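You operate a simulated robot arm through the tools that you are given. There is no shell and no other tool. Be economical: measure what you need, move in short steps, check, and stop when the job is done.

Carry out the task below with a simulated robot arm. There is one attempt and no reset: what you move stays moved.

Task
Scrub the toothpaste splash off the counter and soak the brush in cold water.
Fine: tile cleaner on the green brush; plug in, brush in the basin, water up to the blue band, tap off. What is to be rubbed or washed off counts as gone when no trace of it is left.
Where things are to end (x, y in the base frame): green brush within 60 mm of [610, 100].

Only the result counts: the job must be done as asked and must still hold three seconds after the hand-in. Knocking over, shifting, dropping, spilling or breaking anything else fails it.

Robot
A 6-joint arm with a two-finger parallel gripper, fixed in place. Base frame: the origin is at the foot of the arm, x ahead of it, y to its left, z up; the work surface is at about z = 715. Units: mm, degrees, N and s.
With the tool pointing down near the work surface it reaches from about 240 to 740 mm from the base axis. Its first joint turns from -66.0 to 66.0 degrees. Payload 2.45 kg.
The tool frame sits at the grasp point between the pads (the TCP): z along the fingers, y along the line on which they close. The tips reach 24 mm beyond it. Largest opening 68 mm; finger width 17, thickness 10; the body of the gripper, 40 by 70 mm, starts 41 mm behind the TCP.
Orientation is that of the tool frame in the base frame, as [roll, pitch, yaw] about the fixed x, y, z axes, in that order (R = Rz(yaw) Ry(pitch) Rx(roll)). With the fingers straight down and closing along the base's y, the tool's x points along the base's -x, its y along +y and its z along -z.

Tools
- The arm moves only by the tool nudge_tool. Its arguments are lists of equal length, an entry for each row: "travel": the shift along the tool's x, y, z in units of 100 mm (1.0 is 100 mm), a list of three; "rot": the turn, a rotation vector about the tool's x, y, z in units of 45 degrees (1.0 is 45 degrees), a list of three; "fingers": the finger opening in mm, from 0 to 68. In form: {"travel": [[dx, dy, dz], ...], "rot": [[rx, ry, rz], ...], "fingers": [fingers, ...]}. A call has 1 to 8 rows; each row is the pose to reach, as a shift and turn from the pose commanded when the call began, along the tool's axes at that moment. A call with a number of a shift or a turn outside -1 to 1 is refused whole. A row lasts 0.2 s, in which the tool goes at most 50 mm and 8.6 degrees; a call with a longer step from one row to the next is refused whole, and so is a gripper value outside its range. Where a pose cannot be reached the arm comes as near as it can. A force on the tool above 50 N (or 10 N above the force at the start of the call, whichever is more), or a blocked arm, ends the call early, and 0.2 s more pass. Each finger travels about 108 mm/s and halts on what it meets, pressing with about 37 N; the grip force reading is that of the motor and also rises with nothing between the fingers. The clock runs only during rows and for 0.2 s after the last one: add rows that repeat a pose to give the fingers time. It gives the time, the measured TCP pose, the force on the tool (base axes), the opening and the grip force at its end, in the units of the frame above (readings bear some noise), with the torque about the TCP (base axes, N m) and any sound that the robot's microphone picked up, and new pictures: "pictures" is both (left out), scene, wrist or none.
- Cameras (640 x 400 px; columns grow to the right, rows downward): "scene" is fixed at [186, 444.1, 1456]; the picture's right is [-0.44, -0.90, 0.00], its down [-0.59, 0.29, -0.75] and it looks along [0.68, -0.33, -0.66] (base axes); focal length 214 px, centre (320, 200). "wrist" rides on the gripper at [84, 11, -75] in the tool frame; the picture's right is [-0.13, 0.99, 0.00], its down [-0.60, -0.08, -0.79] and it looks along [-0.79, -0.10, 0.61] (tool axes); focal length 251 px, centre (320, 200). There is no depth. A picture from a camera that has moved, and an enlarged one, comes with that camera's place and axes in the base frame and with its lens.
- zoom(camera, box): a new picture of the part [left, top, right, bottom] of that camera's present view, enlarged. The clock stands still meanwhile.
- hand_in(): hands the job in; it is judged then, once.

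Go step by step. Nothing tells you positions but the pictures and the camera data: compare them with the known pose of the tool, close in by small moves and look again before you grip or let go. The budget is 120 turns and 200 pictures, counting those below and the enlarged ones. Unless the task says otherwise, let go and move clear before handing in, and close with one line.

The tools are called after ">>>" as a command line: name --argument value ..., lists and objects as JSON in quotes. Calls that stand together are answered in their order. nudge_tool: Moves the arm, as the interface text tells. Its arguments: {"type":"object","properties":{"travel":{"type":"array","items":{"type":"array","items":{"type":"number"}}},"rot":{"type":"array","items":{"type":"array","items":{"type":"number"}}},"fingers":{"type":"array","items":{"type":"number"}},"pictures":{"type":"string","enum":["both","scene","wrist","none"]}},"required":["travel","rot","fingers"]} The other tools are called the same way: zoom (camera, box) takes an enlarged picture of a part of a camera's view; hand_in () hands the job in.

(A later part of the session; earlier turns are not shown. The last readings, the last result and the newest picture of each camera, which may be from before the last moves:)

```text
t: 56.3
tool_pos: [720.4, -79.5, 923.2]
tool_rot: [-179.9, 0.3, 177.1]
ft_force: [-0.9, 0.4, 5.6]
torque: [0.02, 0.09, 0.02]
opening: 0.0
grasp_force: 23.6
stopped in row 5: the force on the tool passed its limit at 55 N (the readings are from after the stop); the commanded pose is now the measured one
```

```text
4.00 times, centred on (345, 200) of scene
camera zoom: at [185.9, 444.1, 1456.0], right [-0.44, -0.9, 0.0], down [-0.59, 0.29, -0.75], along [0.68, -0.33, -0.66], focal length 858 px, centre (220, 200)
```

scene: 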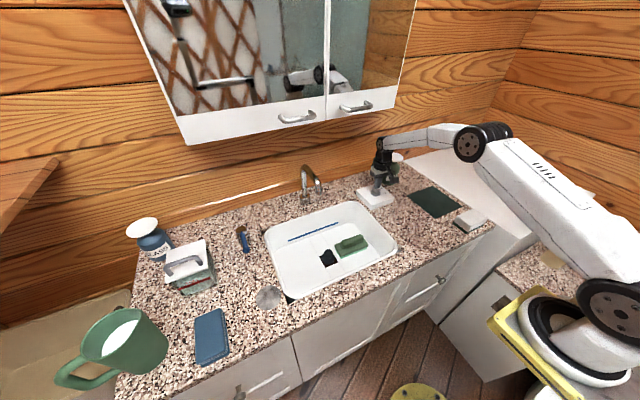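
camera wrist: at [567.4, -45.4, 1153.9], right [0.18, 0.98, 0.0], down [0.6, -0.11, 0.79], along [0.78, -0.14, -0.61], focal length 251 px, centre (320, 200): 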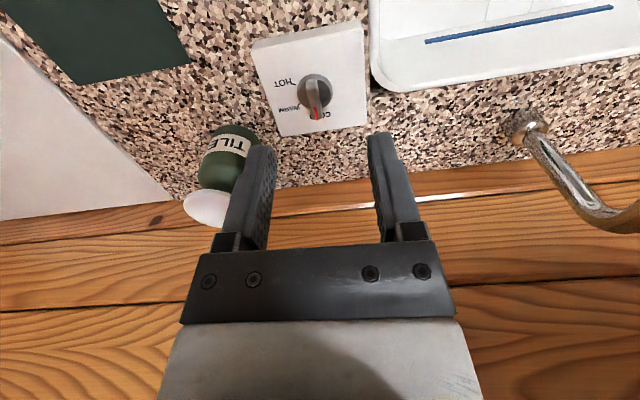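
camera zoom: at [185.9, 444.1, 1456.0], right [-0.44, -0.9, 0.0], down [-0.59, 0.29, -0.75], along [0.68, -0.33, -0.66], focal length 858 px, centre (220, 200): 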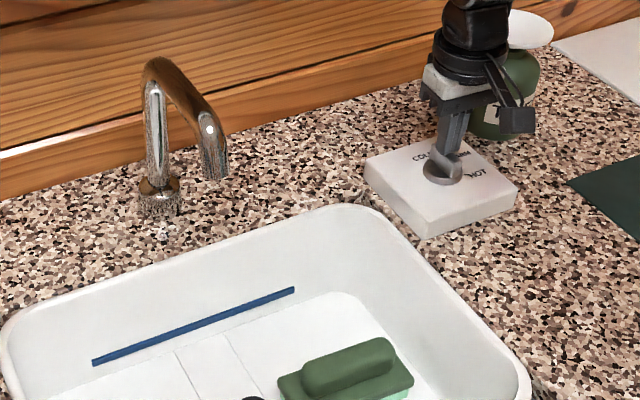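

Pressing meets a hard stop and no water runs. I'll grip the bar and try lifting it instead.

>>> nudge_tool --travel '[[0, 0, -0.2], [0, 0, -0.2], [0, 0, -0.2], [0, 0, 0.0], [0, 0, 0.1], [0, 0, 0.17]]' --rot '[[0, 0, 0], [0, 0, 0], [0, 0, 0], [0, 0, 0], [0, 0, 0], [0, 0, 0]]' --fingers '[20, 40, 40, 40, 40, 40]' --pictures "none"

>>> zoom --camera "scene" --box '[345, 165, 405, 215]'

>>> zoom --camera "wrist" --box '[220, 60, 420, 220]'

```text
t: 57.7
tool_pos: [721.3, -79.1, 905.9]
tool_rot: [179.9, 0.3, 177.1]
ft_force: [0.3, 0.0, -0.5]
torque: [-0.01, -0.02, 0.02]
opening: 40.2
grasp_force: 0.0
```

```text
8.00 times, centred on (375, 190) of scene
camera zoom: at [186.0, 444.1, 1456.0], right [-0.44, -0.9, 0.0], down [-0.59, 0.29, -0.75], along [0.68, -0.33, -0.66], focal length 1716 px, centre (-120, 280)
```

zoom: 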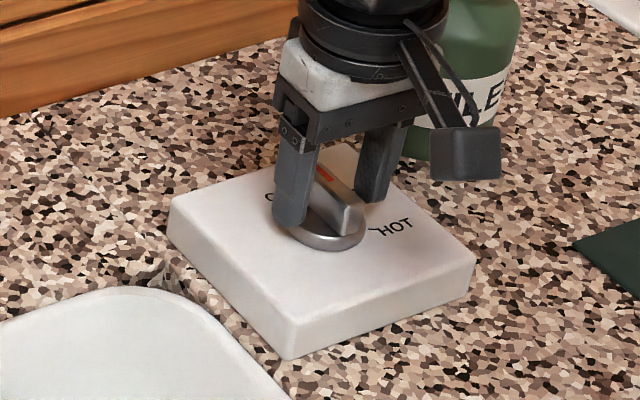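

```text
2.50 times, centred on (320, 140) of wrist
camera zoom: at [637.2, -63.7, 981.7], right [0.18, 0.98, 0.0], down [0.6, -0.11, 0.8], along [0.78, -0.14, -0.61], focal length 629 px, centre (320, 350)
```

zoom: 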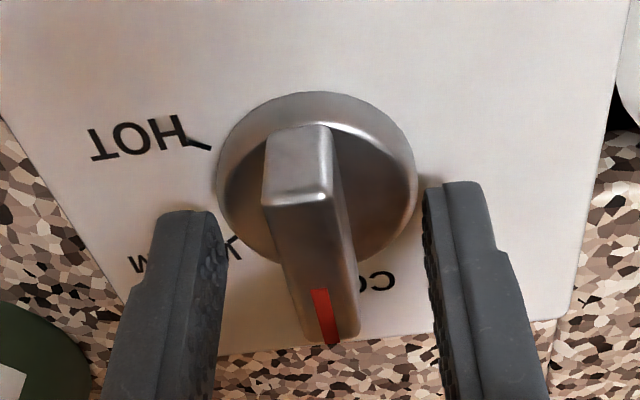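

>>> nudge_tool --travel '[[0.02, 0, 0], [0.02, 0, 0], [0.02, 0, 0], [0.02, 0, 0]]' --rot '[[0, 0, 0], [0, 0, 0], [0, 0, 0], [0, 0, 0]]' --fingers '[25, 10, 5, 5]' --pictures "none"

>>> nudge_tool --travel '[[0, 0, -0.02], [0, 0, -0.04], [0, 0, -0.06], [0, 0, -0.08]]' --rot '[[0, 0, 0], [0, 0, 0], [0, 0, 0], [0, 0, 0]]' --fingers '[5, 5, 5, 5]' --pictures "scene"

>>> zoom --camera "scene" --box '[280, 150, 410, 250]'

```text
t: 58.7
tool_pos: [718.2, -79.5, 905.9]
tool_rot: [-179.9, 0.3, 177.1]
ft_force: [0.0, -4.6, -1.4]
torque: [-0.01, -0.2, 0.02]
opening: 12.6
grasp_force: 32.8
```

```text
t: 59.7
tool_pos: [718.1, -79.1, 914.7]
tool_rot: [180.0, 0.0, 177.1]
ft_force: [-2.4, -6.2, -3.0]
torque: [-0.03, 0.96, 0.04]
opening: 12.0
grasp_force: 30.6
```

scene: 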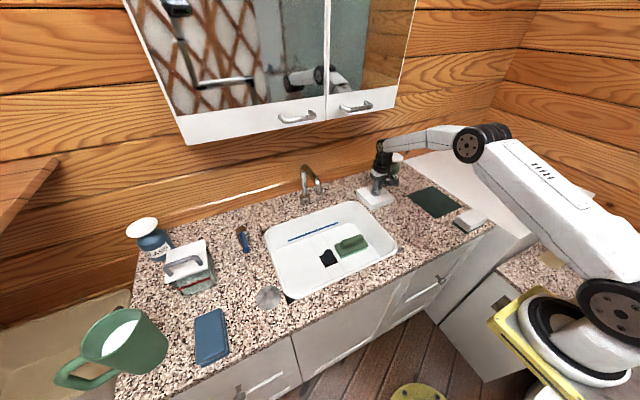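

```text
4.00 times, centred on (345, 200) of scene
camera zoom: at [186.0, 444.0, 1456.0], right [-0.44, -0.9, 0.0], down [-0.59, 0.29, -0.75], along [0.68, -0.33, -0.66], focal length 858 px, centre (220, 200)
```

zoom: 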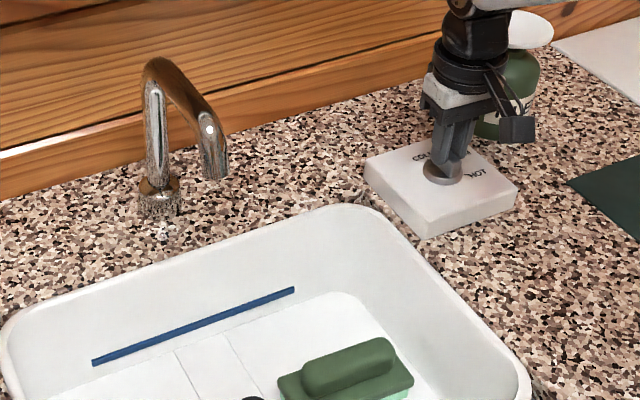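

>>> zoom --camera "scene" --box '[360, 175, 400, 210]'

>>> zoom --camera "wrist" --box '[220, 60, 420, 220]'

>>> zoom --camera "scene" --box '[285, 155, 345, 215]'

```text
11.43 times, centred on (380, 192) of scene
camera zoom: at [186.0, 444.0, 1456.0], right [-0.44, -0.9, 0.0], down [-0.59, 0.29, -0.75], along [0.68, -0.33, -0.66], focal length 2451 px, centre (-366, 286)
```

zoom: 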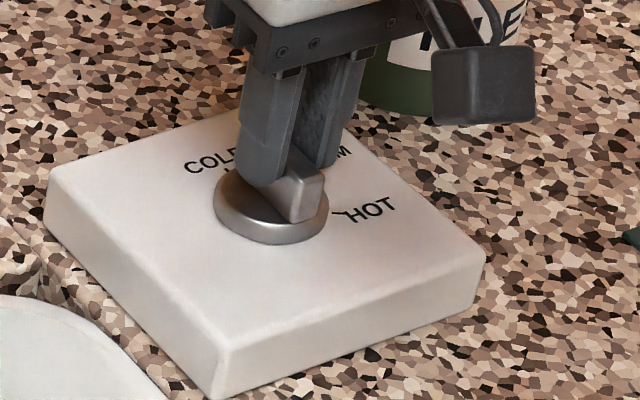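

```text
2.50 times, centred on (320, 140) of wrist
camera zoom: at [634.8, -64.2, 990.9], right [0.18, 0.98, 0.0], down [0.6, -0.11, 0.79], along [0.78, -0.14, -0.61], focal length 629 px, centre (320, 350)
```

zoom: 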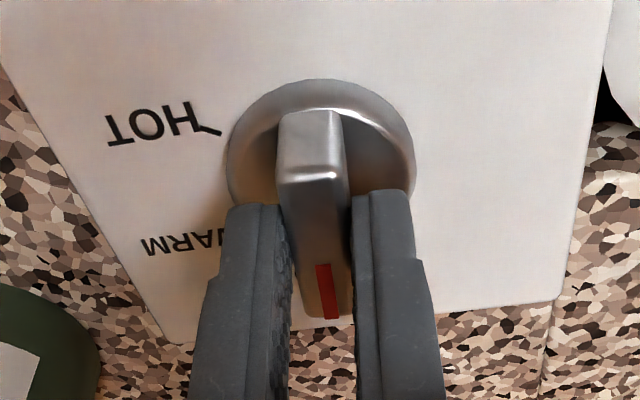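

```text
6.67 times, centred on (315, 185) of scene
camera zoom: at [186.0, 444.0, 1456.0], right [-0.44, -0.9, 0.0], down [-0.59, 0.29, -0.75], along [0.68, -0.33, -0.66], focal length 1430 px, centre (353, 300)
```

zoom: 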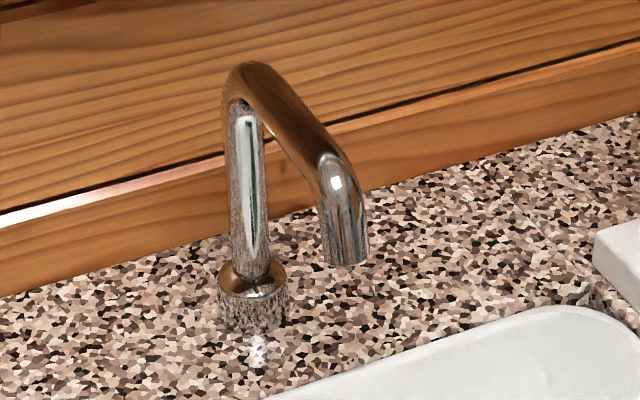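

The fingers only slid upward, so the knob doesn't lift. It seems to point slightly off the COLD mark, so I'll re-grip lower and try turning it toward COLD.

>>> nudge_tool --travel '[[0, 0, 0], [0, 0, 0.05], [0, 0, 0.09], [0, 0, 0.09], [0, 0, 0.09]]' --rot '[[0, 0, 0], [0, 0, 0], [0, 0, 0], [0, 0, 0], [0, 0, 0]]' --fingers '[22, 22, 22, 5, 5]' --pictures "none"

>>> nudge_tool --travel '[[0, 0, 0], [0, 0, 0], [0, 0, 0], [0, 0, 0]]' --rot '[[0, 0, -0.1], [0, 0, -0.2], [0, 0, -0.3], [0, 0, -0.4]]' --fingers '[5, 5, 5, 5]' --pictures "scene"

>>> zoom --camera "scene" --box '[285, 155, 405, 245]'

```text
t: 60.9
tool_pos: [717.7, -79.2, 904.1]
tool_rot: [-180.0, 0.3, 177.1]
ft_force: [-0.3, -0.6, 1.4]
torque: [0.01, 0.01, 0.0]
opening: 12.6
grasp_force: 32.7
```

```text
t: 61.9
tool_pos: [718.9, -79.8, 904.4]
tool_rot: [-179.8, 0.2, -164.9]
ft_force: [-1.6, -3.0, -0.5]
torque: [0.02, -0.11, -1.06]
opening: 17.1
grasp_force: 36.0
```

scene: 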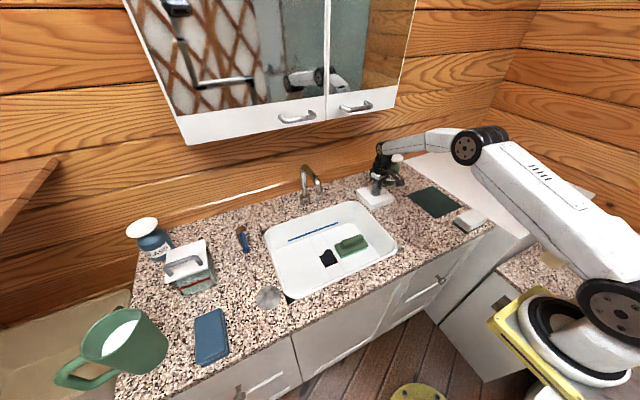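

```text
4.44 times, centred on (345, 200) of scene
camera zoom: at [186.0, 444.0, 1456.0], right [-0.44, -0.9, 0.0], down [-0.59, 0.29, -0.75], along [0.68, -0.33, -0.66], focal length 953 px, centre (209, 200)
```

zoom: 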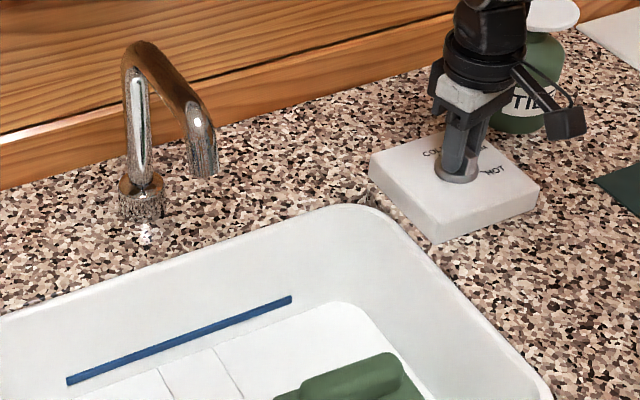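

The knob is against its stop in that direction. I'll turn it the other way a little and watch the spout.

>>> nudge_tool --travel '[[0, 0, 0], [0, 0, 0], [0, 0, 0], [0, 0, 0], [0, 0, 0]]' --rot '[[0, 0, 0.13], [0, 0, 0.27], [0, 0, 0.4], [0, 0, 0.53], [0, 0, 0.66]]' --fingers '[5, 5, 5, 5, 5]' --pictures "scene"

>>> zoom --camera "scene" --box '[285, 155, 405, 245]'

>>> zoom --camera "wrist" --box '[220, 40, 420, 200]'

```text
t: 63.1
tool_pos: [718.4, -80.0, 904.8]
tool_rot: [180.0, 0.3, 165.3]
ft_force: [6.3, -1.8, -3.0]
torque: [0.05, 0.72, -0.01]
opening: 12.5
grasp_force: 32.6
```

scene: 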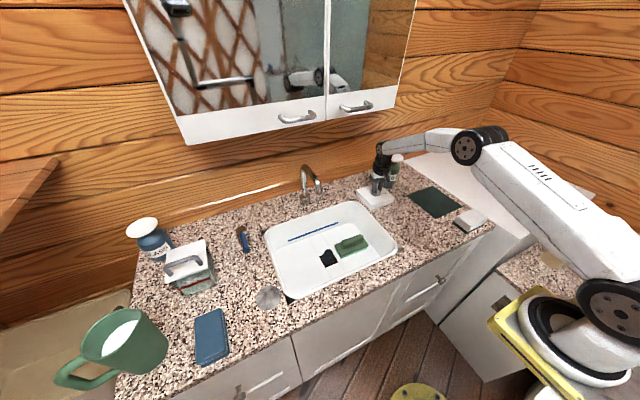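

```text
4.44 times, centred on (345, 200) of scene
camera zoom: at [186.3, 444.1, 1455.9], right [-0.44, -0.9, 0.0], down [-0.59, 0.29, -0.75], along [0.68, -0.33, -0.66], focal length 953 px, centre (209, 200)
```

zoom: 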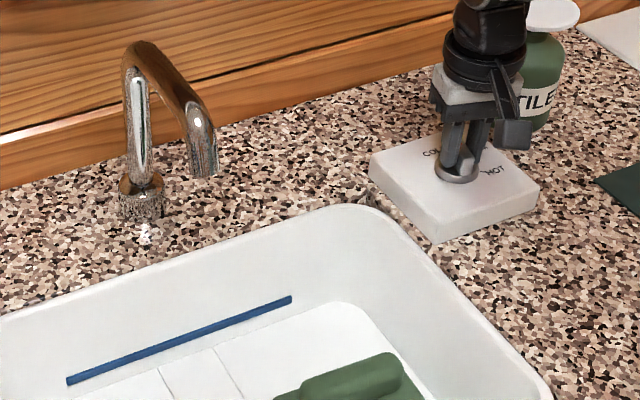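

```text
2.50 times, centred on (320, 120) of wrist
camera zoom: at [640.4, -47.2, 980.4], right [0.38, 0.93, 0.0], down [0.56, -0.23, 0.8], along [0.74, -0.3, -0.61], focal length 629 px, centre (320, 400)
```

zoom: 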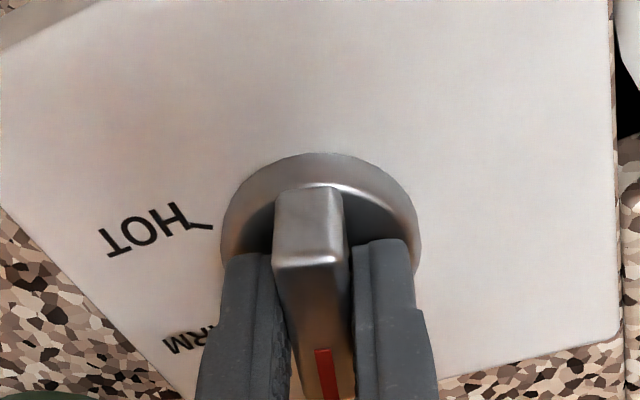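

Turning freely produces no water, so this is only a temperature dial. I'll turn it back to COLD and look closely at the tap and its surroundings.

>>> nudge_tool --travel '[[0, 0, 0], [0, 0, 0], [0, 0, 0], [0, 0, 0]]' --rot '[[0, 0, -0.13], [0, 0, -0.26], [0, 0, -0.3], [0, 0, -0.3]]' --fingers '[5, 5, 5, 5]' --pictures "none"

>>> zoom --camera "scene" --box '[290, 180, 330, 215]'

>>> zoom --camera "scene" --box '[225, 215, 265, 260]'

>>> zoom --camera "scene" --box '[360, 175, 400, 210]'

```text
t: 64.1
tool_pos: [718.5, -80.8, 905.3]
tool_rot: [-180.0, 0.3, 178.8]
ft_force: [0.2, -2.2, -0.7]
torque: [0.11, -0.7, 0.03]
opening: 12.5
grasp_force: 32.8
```

```text
11.43 times, centred on (310, 198) of scene
camera zoom: at [186.0, 444.0, 1456.0], right [-0.44, -0.9, 0.0], down [-0.59, 0.29, -0.75], along [0.68, -0.33, -0.66], focal length 2451 px, centre (434, 229)
```

zoom: 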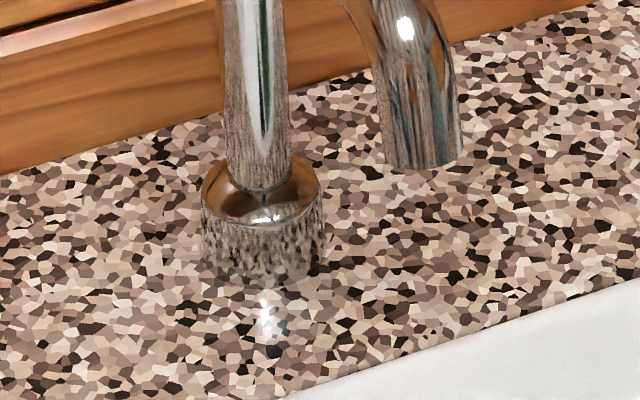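

```text
8.89 times, centred on (245, 238) of scene
camera zoom: at [186.0, 444.0, 1456.0], right [-0.44, -0.9, 0.0], down [-0.59, 0.29, -0.75], along [0.68, -0.33, -0.66], focal length 1906 px, centre (987, -133)
```

zoom: 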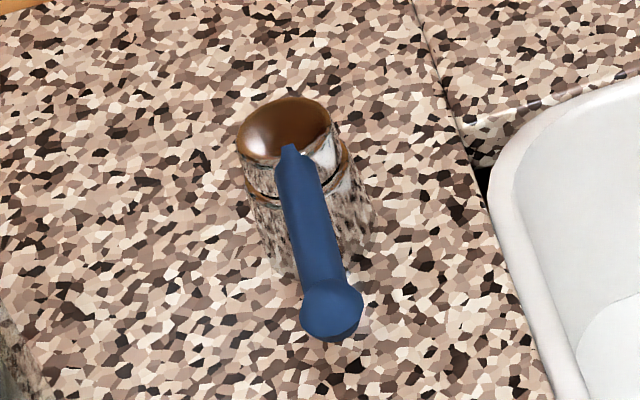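

```text
11.43 times, centred on (380, 192) of scene
camera zoom: at [186.0, 444.0, 1456.0], right [-0.44, -0.9, 0.0], down [-0.59, 0.29, -0.75], along [0.68, -0.33, -0.66], focal length 2451 px, centre (-366, 286)
```

zoom: 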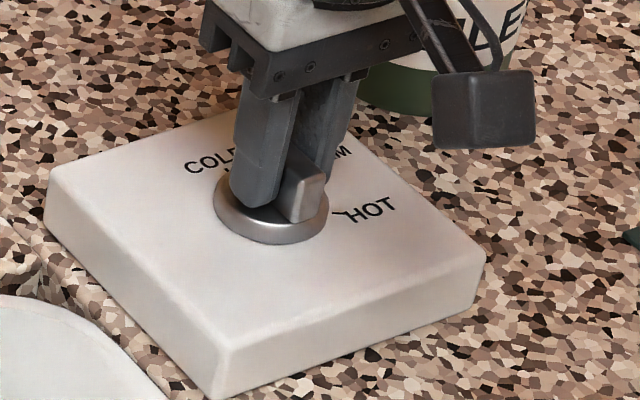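

The blue-handled lever left of the basin is the actual tap. I'll push the dial fully to its COLD stop, let go and check it.

>>> nudge_tool --travel '[[0, 0, 0], [0, 0, 0], [0, 0, 0], [0, 0, 0], [0, 0, -0.4], [0, 0, -0.8]]' --rot '[[0, 0, -0.1], [0, 0, -0.13], [0, 0, -0.13], [0, 0, -0.13], [0, 0, -0.13], [0, 0, -0.13]]' --fingers '[5, 5, 30, 40, 40, 40]' --pictures "none"

>>> zoom --camera "wrist" --box '[240, 0, 400, 140]'

>>> zoom --camera "scene" --box '[350, 175, 400, 215]'

```text
t: 65.5
tool_pos: [717.1, -78.9, 985.4]
tool_rot: [180.0, 0.1, -175.3]
ft_force: [-0.2, 0.0, 0.3]
torque: [0.04, 0.0, 0.0]
opening: 40.1
grasp_force: 0.0
```

```text
2.86 times, centred on (320, 70) of wrist
camera zoom: at [633.1, -74.4, 1061.0], right [0.05, 1.0, 0.0], down [0.61, -0.03, 0.79], along [0.79, -0.04, -0.61], focal length 718 px, centre (320, 571)
```

zoom: 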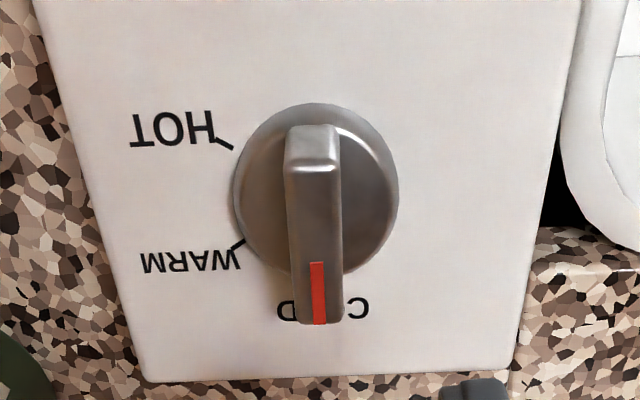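

```text
10.00 times, centred on (375, 195) of scene
camera zoom: at [186.0, 444.1, 1456.0], right [-0.44, -0.9, 0.0], down [-0.59, 0.29, -0.75], along [0.68, -0.33, -0.66], focal length 2145 px, centre (-230, 250)
```

zoom: 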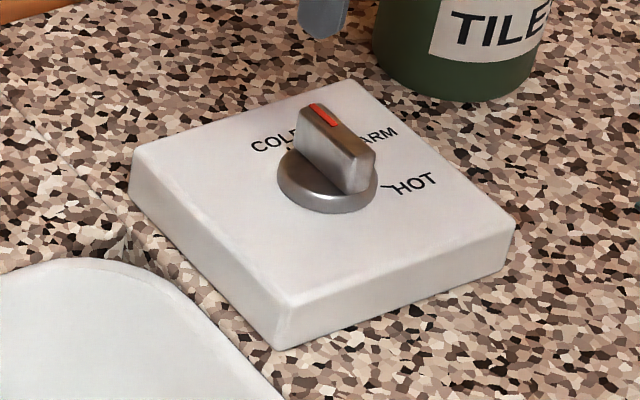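

The dial is back exactly at COLD. The tap lever pivots at about (735,475), with its handle tip at about (637,475,911) pointing toward −x. I'll go there.

>>> nudge_tool --travel '[[0.3, 0.32, -0.16], [0.6, 0.64, -0.33], [0.92, 0.96, -0.5]]' --rot '[[0, 0, 0.035], [0, 0, 0.07], [0, 0, 0.105]]' --fingers '[40, 40, 40]' --pictures "none"

>>> nudge_tool --travel '[[0.1, 0.47, 0], [0.2, 0.95, 0]]' --rot '[[0, 0, 0], [0, 0, 0]]' --fingers '[40, 40]' --pictures "none"

>>> nudge_tool --travel '[[0.15, 0.47, 0], [0.3, 0.93, 0]]' --rot '[[0, 0, 0], [0, 0, 0]]' --fingers '[40, 40]' --pictures "none"

>>> nudge_tool --travel '[[0, 0.47, 0], [0, 0.94, 0]]' --rot '[[0, 0, 0], [0, 0, 0]]' --fingers '[40, 40]' --pictures "none"

```text
t: 66.3
tool_pos: [617.2, 9.6, 1034.6]
tool_rot: [-180.0, 0.2, 180.0]
ft_force: [0.2, 0.3, 0.3]
torque: [0.02, 0.0, 0.03]
opening: 40.2
grasp_force: 0.0
```

```text
t: 66.9
tool_pos: [598.3, 103.6, 1034.6]
tool_rot: [-179.9, 0.2, 180.0]
ft_force: [0.6, 0.0, 0.3]
torque: [0.02, -0.01, -0.02]
opening: 40.0
grasp_force: 0.0
```

```text
t: 67.5
tool_pos: [568.7, 195.9, 1034.3]
tool_rot: [-179.9, 0.1, 179.9]
ft_force: [0.1, -0.4, -0.5]
torque: [0.01, 0.01, 0.02]
opening: 40.3
grasp_force: 0.1
```

```text
t: 68.1
tool_pos: [567.2, 291.8, 1035.5]
tool_rot: [-179.9, 0.2, 180.0]
ft_force: [0.2, 0.2, -0.4]
torque: [-0.01, -0.01, 0.03]
opening: 40.1
grasp_force: 0.0
```

>>> nudge_tool --travel '[[0.05, 0.47, 0], [0.1, 0.94, 0]]' --rot '[[0, 0, 0], [0, 0, 0]]' --fingers '[40, 40]' --pictures "none"

>>> nudge_tool --travel '[[0.0, 0.47, 0], [0.0, 0.8, 0]]' --rot '[[0, 0, 0], [0, 0, 0]]' --fingers '[40, 40]' --pictures "both"

>>> zoom --camera "wrist" --box '[240, 40, 420, 200]'

```text
t: 68.7
tool_pos: [557.1, 386.0, 1033.8]
tool_rot: [-179.9, 0.2, -179.9]
ft_force: [0.0, 0.1, 0.0]
torque: [-0.03, -0.04, 0.0]
opening: 40.3
grasp_force: 0.1
```

```text
t: 69.3
tool_pos: [557.6, 465.1, 1033.9]
tool_rot: [-179.9, 0.3, -180.0]
ft_force: [-0.2, -0.1, -0.6]
torque: [0.02, -0.01, 0.0]
opening: 40.3
grasp_force: 0.1
camera wrist: at [474.2, 477.0, 1109.4], right [0.13, 0.99, 0.0], down [0.6, -0.08, 0.8], along [0.79, -0.1, -0.61], focal length 251 px, centre (320, 200)
```

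scene: 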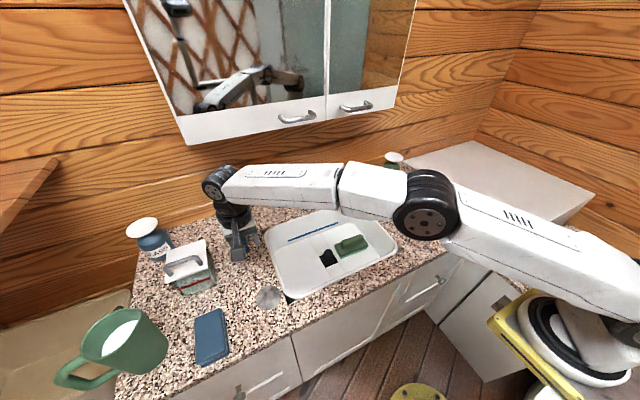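
wrist: 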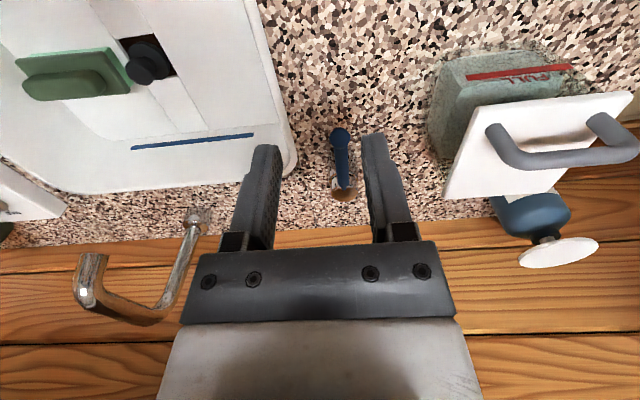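

```text
2.50 times, centred on (330, 120) of wrist
camera zoom: at [474.2, 477.0, 1109.4], right [0.13, 0.99, 0.0], down [0.6, -0.08, 0.8], along [0.79, -0.1, -0.61], focal length 629 px, centre (295, 400)
```

zoom: 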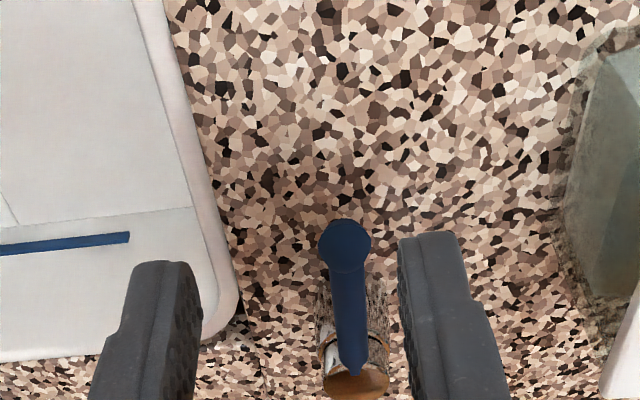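

>>> nudge_tool --travel '[[0, 0, 0], [0, 0, 0], [0, 0, 0], [0, 0, 0]]' --rot '[[0, -0.139, 0], [0, -0.278, 0], [0, -0.417, 0], [0, -0.556, 0]]' --fingers '[44, 44, 44, 44]' --pictures "none"

>>> nudge_tool --travel '[[-0.15, 0.04, 0.33], [-0.3, 0.08, 0.66], [-0.438, 0.12, 0.99]]' --rot '[[0, 0, 0], [0, 0, 0], [0, 0, 0]]' --fingers '[44, 44, 44]' --pictures "both"

>>> zoom --camera "scene" --box '[200, 180, 290, 270]'

```text
t: 70.3
tool_pos: [556.7, 465.2, 1034.7]
tool_rot: [180.0, 25.3, 180.0]
ft_force: [-0.4, -0.7, -0.5]
torque: [-0.01, 0.0, 0.0]
opening: 44.2
grasp_force: 0.0
```

```text
t: 71.1
tool_pos: [640.8, 477.3, 963.9]
tool_rot: [-180.0, 25.2, 179.9]
ft_force: [0.2, 0.7, -0.9]
torque: [-0.03, 0.01, -0.01]
opening: 44.0
grasp_force: 0.1
camera wrist: at [532.6, 487.8, 996.3], right [0.12, 0.99, 0.05], down [0.21, -0.08, 0.97], along [0.97, -0.1, -0.22], focal length 251 px, centre (320, 200)
```

scene: 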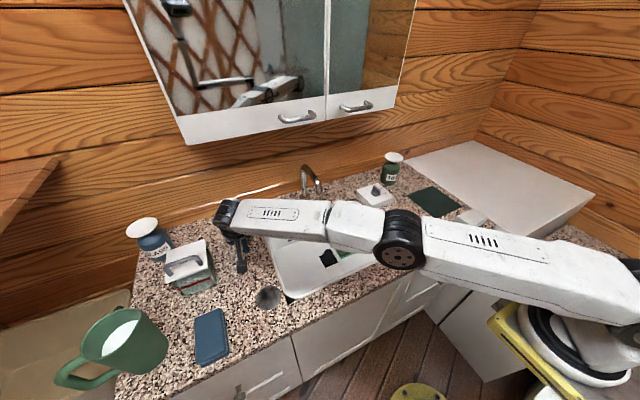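
wrist: 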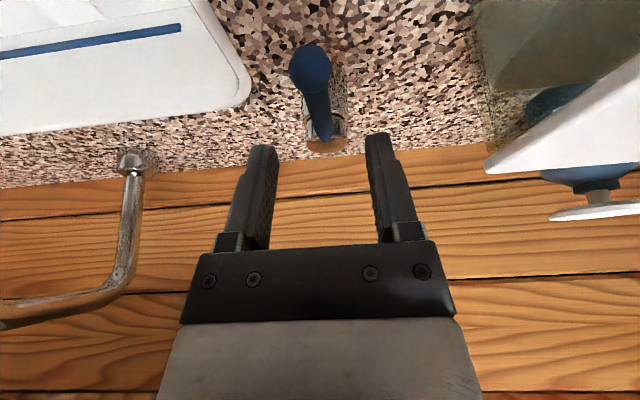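

```text
4.44 times, centred on (245, 225) of scene
camera zoom: at [186.1, 444.1, 1455.9], right [-0.44, -0.9, 0.0], down [-0.59, 0.29, -0.75], along [0.68, -0.33, -0.66], focal length 953 px, centre (653, 89)
```

zoom: 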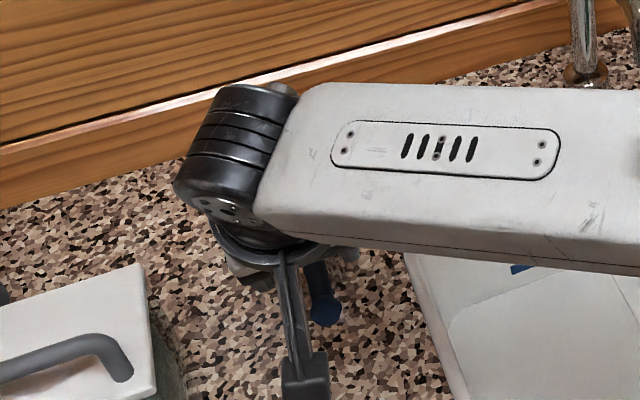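

>>> nudge_tool --travel '[[0.03, 0, 0.16], [0.06, 0, 0.32], [0.095, 0, 0.46]]' --rot '[[0, 0, 0], [0, 0, 0], [0, 0, 0]]' --fingers '[44, 44, 44]' --pictures "wrist"

```text
t: 71.9
tool_pos: [643.1, 471.4, 924.6]
tool_rot: [-179.9, 25.2, -179.9]
ft_force: [0.6, -0.3, 0.0]
torque: [-0.04, 0.02, 0.01]
opening: 43.8
grasp_force: 0.2
out of reach, approached as far as the arm can: row 2, 3
camera wrist: at [535.4, 482.9, 957.9], right [0.12, 0.99, 0.05], down [0.21, -0.08, 0.97], along [0.97, -0.1, -0.22], focal length 251 px, centre (320, 200)
```

wrist: 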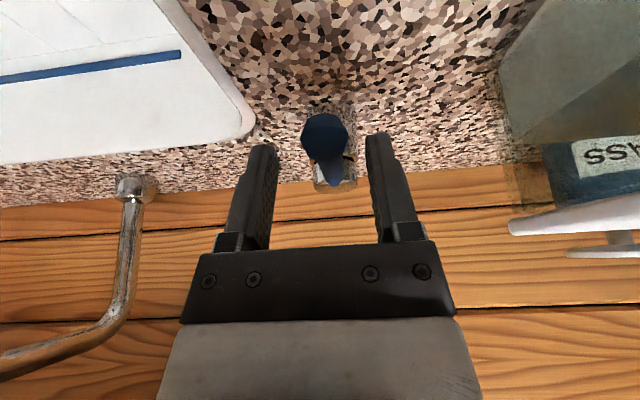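

The lever handle is at about z=900, and this tilt doesn't reach low enough. I'll turn so that the tilt points radially outward, which gives more reach.

>>> nudge_tool --travel '[[-0.1, 0, -0.2], [-0.17, 0, -0.36], [-0.17, 0, -0.36], [-0.17, 0, -0.36], [-0.17, 0, -0.36], [-0.17, 0, -0.36], [-0.17, 0, -0.36]]' --rot '[[0, 0, 0], [0, 0, 0], [-0.068, 0, -0.145], [-0.135, 0, -0.29], [-0.203, 0, -0.435], [-0.27, 0, -0.58], [-0.338, 0, -0.725]]' --fingers '[56, 56, 56, 56, 56, 56, 56]' --pictures "none"

>>> nudge_tool --travel '[[0, 0, 0], [0, 0, 0]]' --rot '[[0, -0.11, 0], [0, -0.22, 0]]' --fingers '[56, 56]' --pictures "wrist"

```text
t: 73.5
tool_pos: [660.3, 487.6, 962.2]
tool_rot: [-179.8, 25.1, -143.8]
ft_force: [-0.9, 0.0, 0.1]
torque: [0.01, -0.01, 0.0]
opening: 56.0
grasp_force: 0.0
out of reach, approached as far as the arm can: row 3, 4, 5, 6, 7
```

```text
t: 74.1
tool_pos: [677.4, 503.8, 961.9]
tool_rot: [-179.7, 35.0, -143.8]
ft_force: [0.1, 0.6, -1.3]
torque: [-0.01, -0.02, 0.02]
opening: 55.8
grasp_force: 0.2
out of reach, approached as far as the arm can: row 1, 2
camera wrist: at [582.4, 447.4, 975.2], right [-0.5, 0.86, 0.07], down [0.08, -0.04, 1.0], along [0.86, 0.5, -0.05], focal length 251 px, centre (320, 200)
```

wrist: 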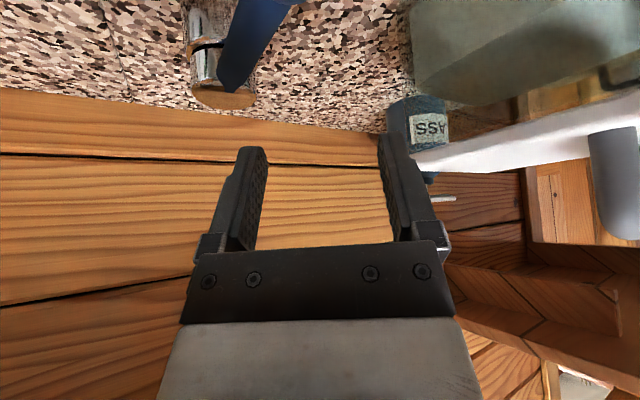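

The limit turns out to be wrist bend, not reach, so I'll reduce the tilt to about 13° and come back in.

>>> nudge_tool --travel '[[0.12, 0, -0.09], [0.24, 0, -0.18], [0.37, 0, -0.26], [0.37, 0, -0.26]]' --rot '[[0, 0.16, 0], [0, 0.33, 0], [0, 0.49, 0], [0, 0.49, 0]]' --fingers '[56, 56, 56, 56]' --pictures "wrist"

```text
t: 75.1
tool_pos: [631.0, 468.8, 961.0]
tool_rot: [-179.9, 12.9, -143.8]
ft_force: [0.7, -0.5, -0.1]
torque: [-0.01, 0.0, 0.02]
opening: 56.1
grasp_force: 0.1
out of reach, approached as far as the arm can: row 2, 3, 4
camera wrist: at [546.1, 419.5, 1017.1], right [-0.48, 0.88, 0.03], down [0.38, 0.18, 0.91], along [0.79, 0.45, -0.42], focal length 251 px, centre (320, 200)
```

wrist: 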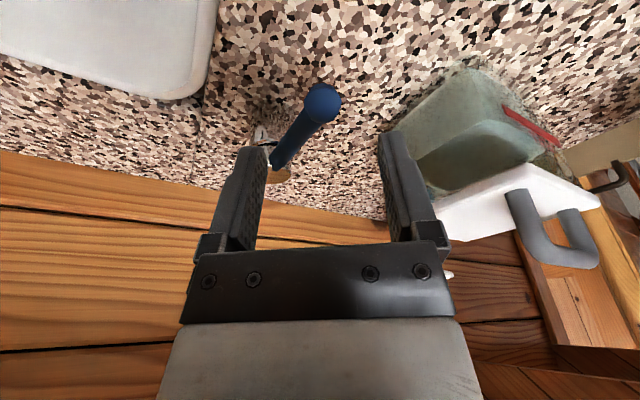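

The ball of the lever is at about (639,476,903), centred between the fingers. Lowering around it.

>>> nudge_tool --travel '[[0.034, 0, 0.15], [0.069, 0, 0.3], [0.103, 0, 0.448]]' --rot '[[0, 0, 0], [0, 0, 0], [0, 0, 0]]' --fingers '[56, 56, 56]' --pictures "wrist"

>>> zoom --camera "scene" --box '[200, 190, 290, 270]'

```text
t: 75.9
tool_pos: [629.7, 467.5, 916.5]
tool_rot: [-179.8, 12.9, -144.0]
ft_force: [-0.6, -0.1, -0.4]
torque: [-0.04, -0.04, 0.04]
opening: 56.0
grasp_force: 0.1
out of reach, approached as far as the arm can: row 3
camera wrist: at [543.6, 417.3, 971.8], right [-0.48, 0.88, 0.03], down [0.38, 0.18, 0.91], along [0.79, 0.45, -0.42], focal length 251 px, centre (320, 200)
```

wrist: 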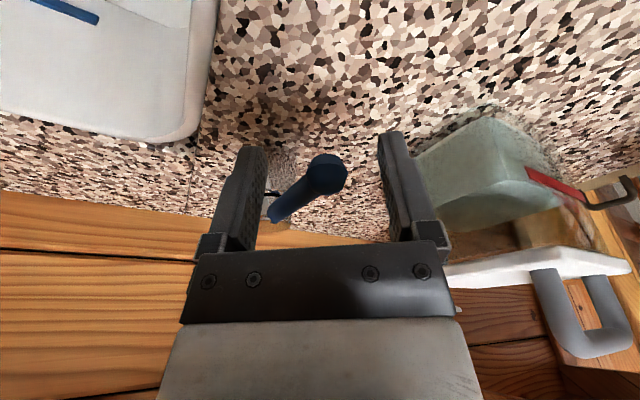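

```text
5.00 times, centred on (245, 230) of scene
camera zoom: at [186.0, 444.1, 1456.0], right [-0.44, -0.9, 0.0], down [-0.59, 0.29, -0.75], along [0.68, -0.33, -0.66], focal length 1072 px, centre (695, 50)
```

zoom: 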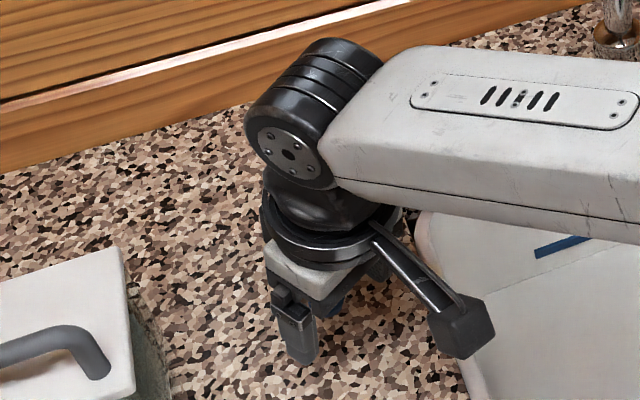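

>>> nudge_tool --travel '[[0, 0, 0], [0, 0, 0], [0.057, -0.08, -0.013], [0.115, -0.161, -0.026]]' --rot '[[0, 0, 0], [0, 0, 0], [0, 0, 0], [0, 0, 0]]' --fingers '[32, 32, 32, 32]' --pictures "both"

>>> zoom --camera "scene" --box '[285, 155, 405, 245]'

```text
t: 76.9
tool_pos: [628.4, 445.4, 916.3]
tool_rot: [-179.7, 13.0, -143.9]
ft_force: [-0.8, 0.1, 0.1]
torque: [0.0, -0.05, 0.0]
opening: 32.0
grasp_force: 0.0
camera wrist: at [543.1, 397.1, 971.5], right [-0.48, 0.88, 0.03], down [0.38, 0.18, 0.91], along [0.79, 0.45, -0.42], focal length 251 px, centre (320, 200)
```

scene: 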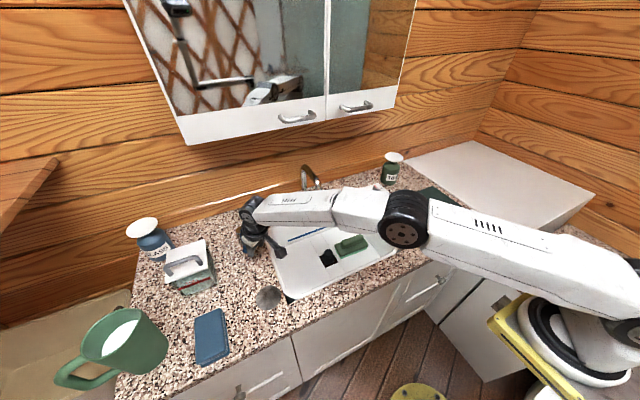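
wrist: 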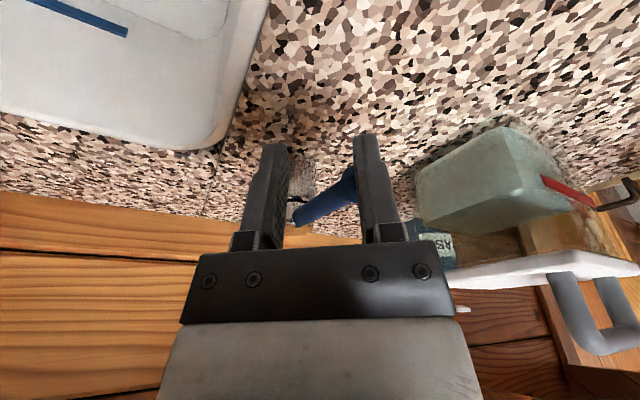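

```text
4.44 times, centred on (345, 200) of scene
camera zoom: at [186.0, 444.1, 1456.0], right [-0.44, -0.9, 0.0], down [-0.59, 0.29, -0.75], along [0.68, -0.33, -0.66], focal length 953 px, centre (209, 200)
```

zoom: 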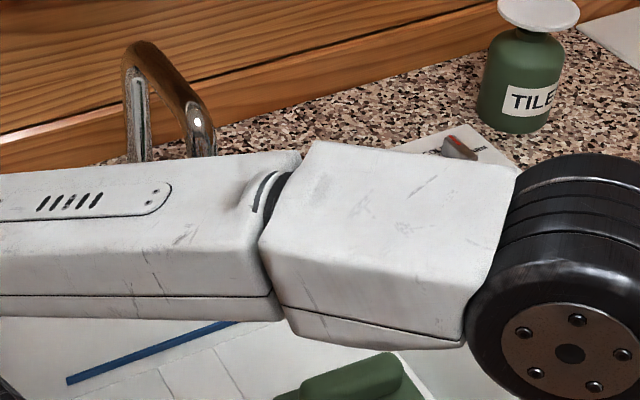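

The finger slid past the end of the ball. I'll turn the tool so the fingers close radially. That way the outer finger reaches farther out and I can push the handle sideways with it.

>>> nudge_tool --travel '[[-0.06, 0, -0.25], [-0.11, 0, -0.49], [-0.11, 0, -0.49], [-0.11, 0, -0.49], [-0.11, 0, -0.49], [-0.11, 0, -0.49], [-0.11, 0, -0.49], [-0.11, 0, -0.49]]' --rot '[[0, 0, 0], [0, 0, 0], [0, 0, 0.167], [0, 0, 0.333], [0, 0, 0.5], [0, 0, 0.667], [0, 0, 0.833], [0, 0, 1]]' --fingers '[56, 68, 68, 68, 68, 68, 68, 68]' --pictures "none"

>>> nudge_tool --travel '[[0, 0, 0], [0, 0, 0], [0, 0, 0], [0, 0, 0], [0, 0, 0], [0, 0, 0]]' --rot '[[0, 0, 0.167], [0, 0, 0.333], [0, 0, 0.5], [0, 0, 0.667], [0, 0, 0.833], [0, 0, 1]]' --fingers '[68, 68, 68, 68, 68, 68]' --pictures "both"

>>> zoom --camera "scene" --box '[200, 190, 290, 270]'

```text
t: 78.7
tool_pos: [628.9, 447.0, 967.0]
tool_rot: [170.8, 9.2, 170.2]
ft_force: [-0.3, 0.1, 0.0]
torque: [0.0, 0.02, 0.02]
opening: 68.0
grasp_force: 0.1
```

```text
t: 80.1
tool_pos: [629.4, 447.1, 965.4]
tool_rot: [167.1, 0.1, 125.8]
ft_force: [-0.1, 0.8, 0.3]
torque: [-0.01, 0.02, -0.01]
opening: 68.2
grasp_force: 0.0
camera wrist: at [575.3, 511.1, 1043.3], right [0.86, 0.46, 0.22], down [0.15, -0.64, 0.76], along [0.49, -0.62, -0.61], focal length 251 px, centre (320, 200)
```

scene: 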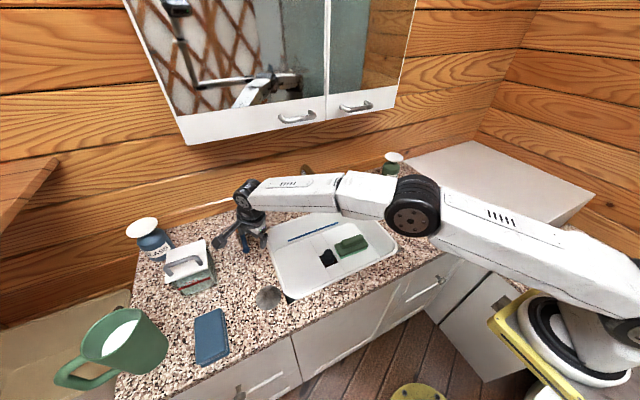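
wrist: 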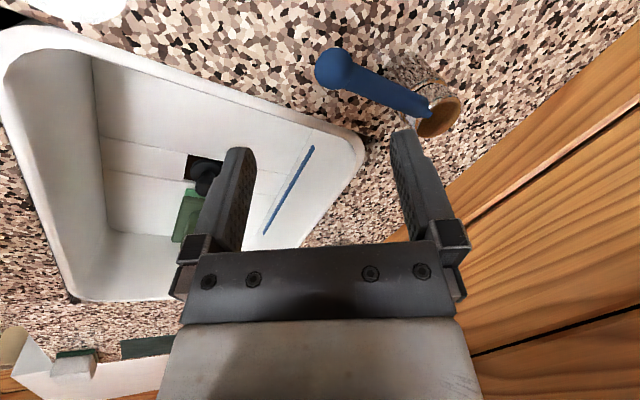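

```text
5.00 times, centred on (245, 230) of scene
camera zoom: at [186.0, 444.1, 1456.0], right [-0.44, -0.9, 0.0], down [-0.59, 0.29, -0.75], along [0.68, -0.33, -0.66], focal length 1072 px, centre (695, 50)
```

zoom: 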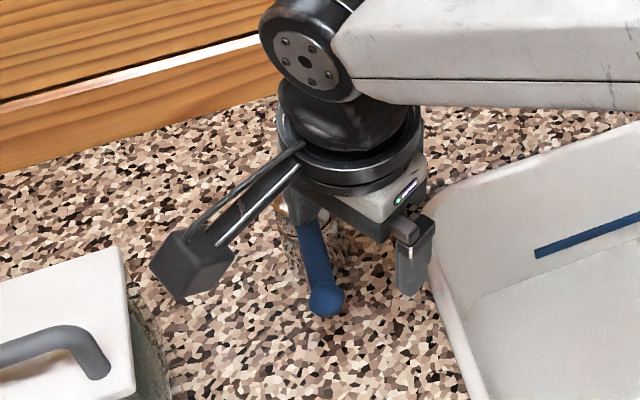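

From here I see the lever well. I'll lower the outer finger on the basin side of the handle and push the handle toward +y.

>>> nudge_tool --travel '[[-0.2, 0, 0], [-0.2, -0.07, 0.3], [-0.2, -0.136, 0.594]]' --rot '[[0, 0, 0], [0, 0, 0], [0, 0, 0]]' --fingers '[68, 68, 68]' --pictures "wrist"

>>> zoom --camera "scene" --box '[200, 190, 290, 270]'

```text
t: 80.9
tool_pos: [641.8, 431.1, 907.3]
tool_rot: [166.9, 0.2, 125.9]
ft_force: [0.5, 0.2, 0.3]
torque: [-0.02, 0.0, 0.01]
opening: 68.3
grasp_force: 0.2
camera wrist: at [587.4, 494.7, 982.3], right [0.86, 0.46, 0.22], down [0.15, -0.64, 0.76], along [0.49, -0.62, -0.61], focal length 251 px, centre (320, 200)
```

wrist: 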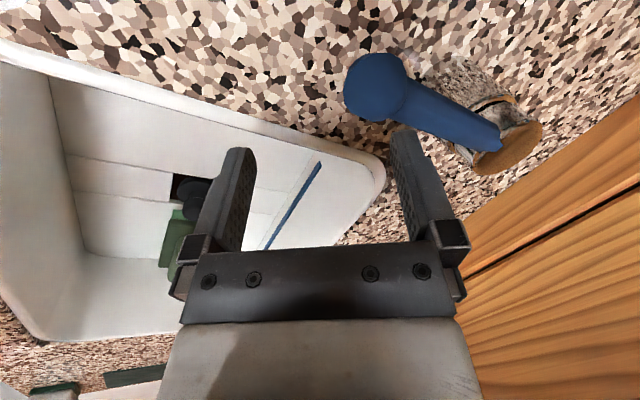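

```text
5.00 times, centred on (245, 230) of scene
camera zoom: at [186.0, 444.1, 1456.0], right [-0.44, -0.9, 0.0], down [-0.59, 0.29, -0.75], along [0.68, -0.33, -0.66], focal length 1072 px, centre (695, 50)
```

zoom: 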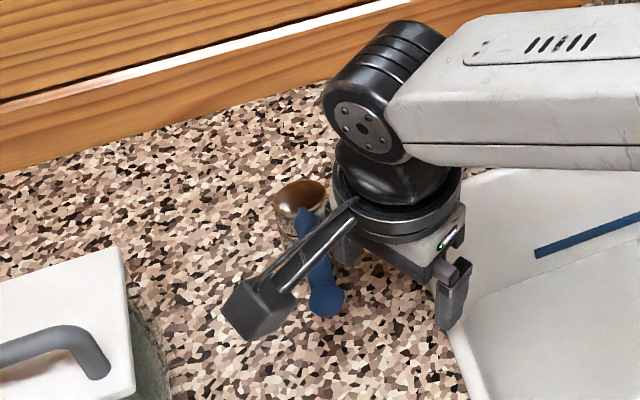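

>>> nudge_tool --travel '[[0.07, 0, 0], [0.14, 0, 0], [0.21, 0, 0], [0.28, 0, 0]]' --rot '[[0, 0, 0], [0, 0, 0], [0, 0, 0], [0, 0, 0]]' --fingers '[68, 68, 68, 68]' --pictures "both"

>>> zoom --camera "scene" --box '[200, 160, 340, 270]'

```text
t: 81.8
tool_pos: [637.0, 437.0, 907.4]
tool_rot: [167.2, 0.7, 124.7]
ft_force: [1.8, -9.3, 2.7]
torque: [0.05, -0.11, -0.42]
opening: 65.9
grasp_force: 0.0
stopped in row 4: the force on the tool passed its limit at 53 N (the readings are from after the stop); the commanded pose is now the measured one
camera wrist: at [584.7, 502.7, 982.2], right [0.87, 0.45, 0.22], down [0.13, -0.63, 0.76], along [0.48, -0.63, -0.61], focal length 251 px, centre (320, 200)
```

scene: 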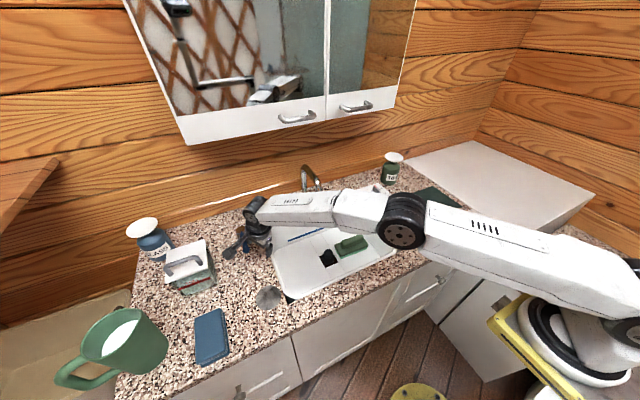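
wrist: 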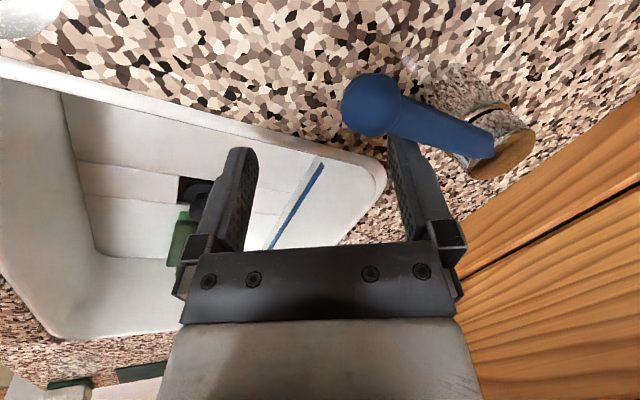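

```text
3.64 times, centred on (270, 215) of scene
camera zoom: at [186.0, 443.9, 1456.0], right [-0.44, -0.9, 0.0], down [-0.59, 0.29, -0.75], along [0.68, -0.33, -0.66], focal length 780 px, centre (502, 146)
```

zoom: 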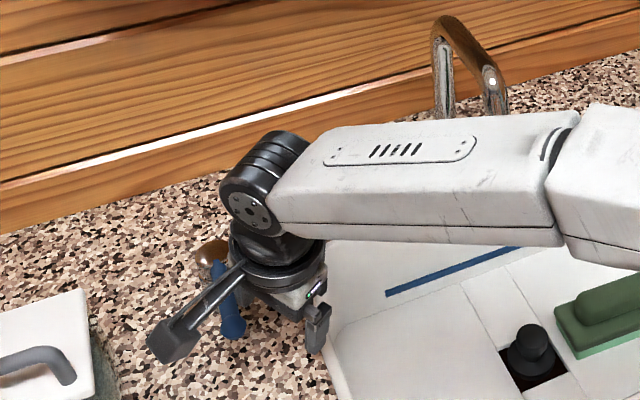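

The handle is rigid toward +y. I'll go over it to the other side and push toward −y.

>>> nudge_tool --travel '[[-0.08, 0, 0], [-0.08, 0.1, -0.44], [0.12, 0.14, -0.44], [0.33, 0.18, -0.43], [0.33, 0.18, -0.43]]' --rot '[[0, 0, 0], [0, 0, 0], [0, 0, 0], [0, 0, 0], [0, 0, 0]]' --fingers '[68, 68, 68, 68, 68]' --pictures "wrist"

```text
t: 83.0
tool_pos: [623.0, 470.2, 951.9]
tool_rot: [167.0, 0.8, 124.9]
ft_force: [-0.3, -0.5, 0.1]
torque: [-0.01, 0.03, 0.01]
opening: 68.0
grasp_force: 0.0
camera wrist: at [569.7, 536.3, 1027.6], right [0.87, 0.45, 0.22], down [0.13, -0.63, 0.76], along [0.48, -0.63, -0.61], focal length 251 px, centre (320, 200)
```

wrist: 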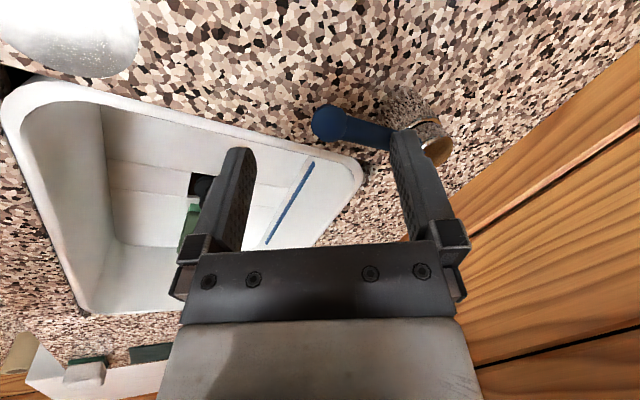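

>>> nudge_tool --travel '[[0.06, 0, 0.0], [0.06, -0.05, 0.22], [0.06, -0.1, 0.44]]' --rot '[[0, 0, 0], [0, 0, 0], [0, 0, 0]]' --fingers '[68, 68, 68]' --pictures "wrist"

```text
t: 83.8
tool_pos: [620.3, 475.6, 907.9]
tool_rot: [167.0, 0.6, 124.8]
ft_force: [0.7, 0.0, 0.1]
torque: [-0.03, 0.02, -0.04]
opening: 68.3
grasp_force: 0.0
camera wrist: at [567.2, 540.7, 983.2], right [0.86, 0.45, 0.22], down [0.13, -0.63, 0.76], along [0.48, -0.63, -0.61], focal length 251 px, centre (320, 200)
```

wrist: 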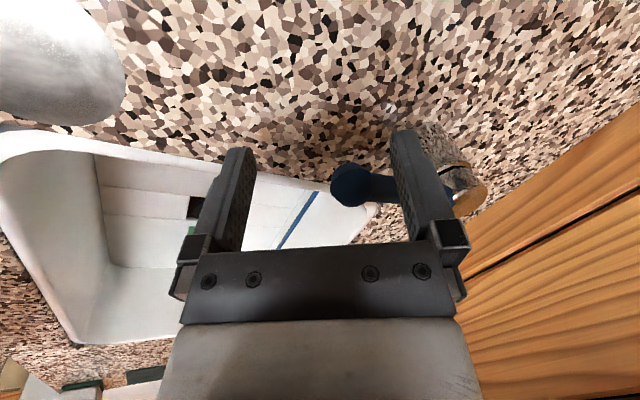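

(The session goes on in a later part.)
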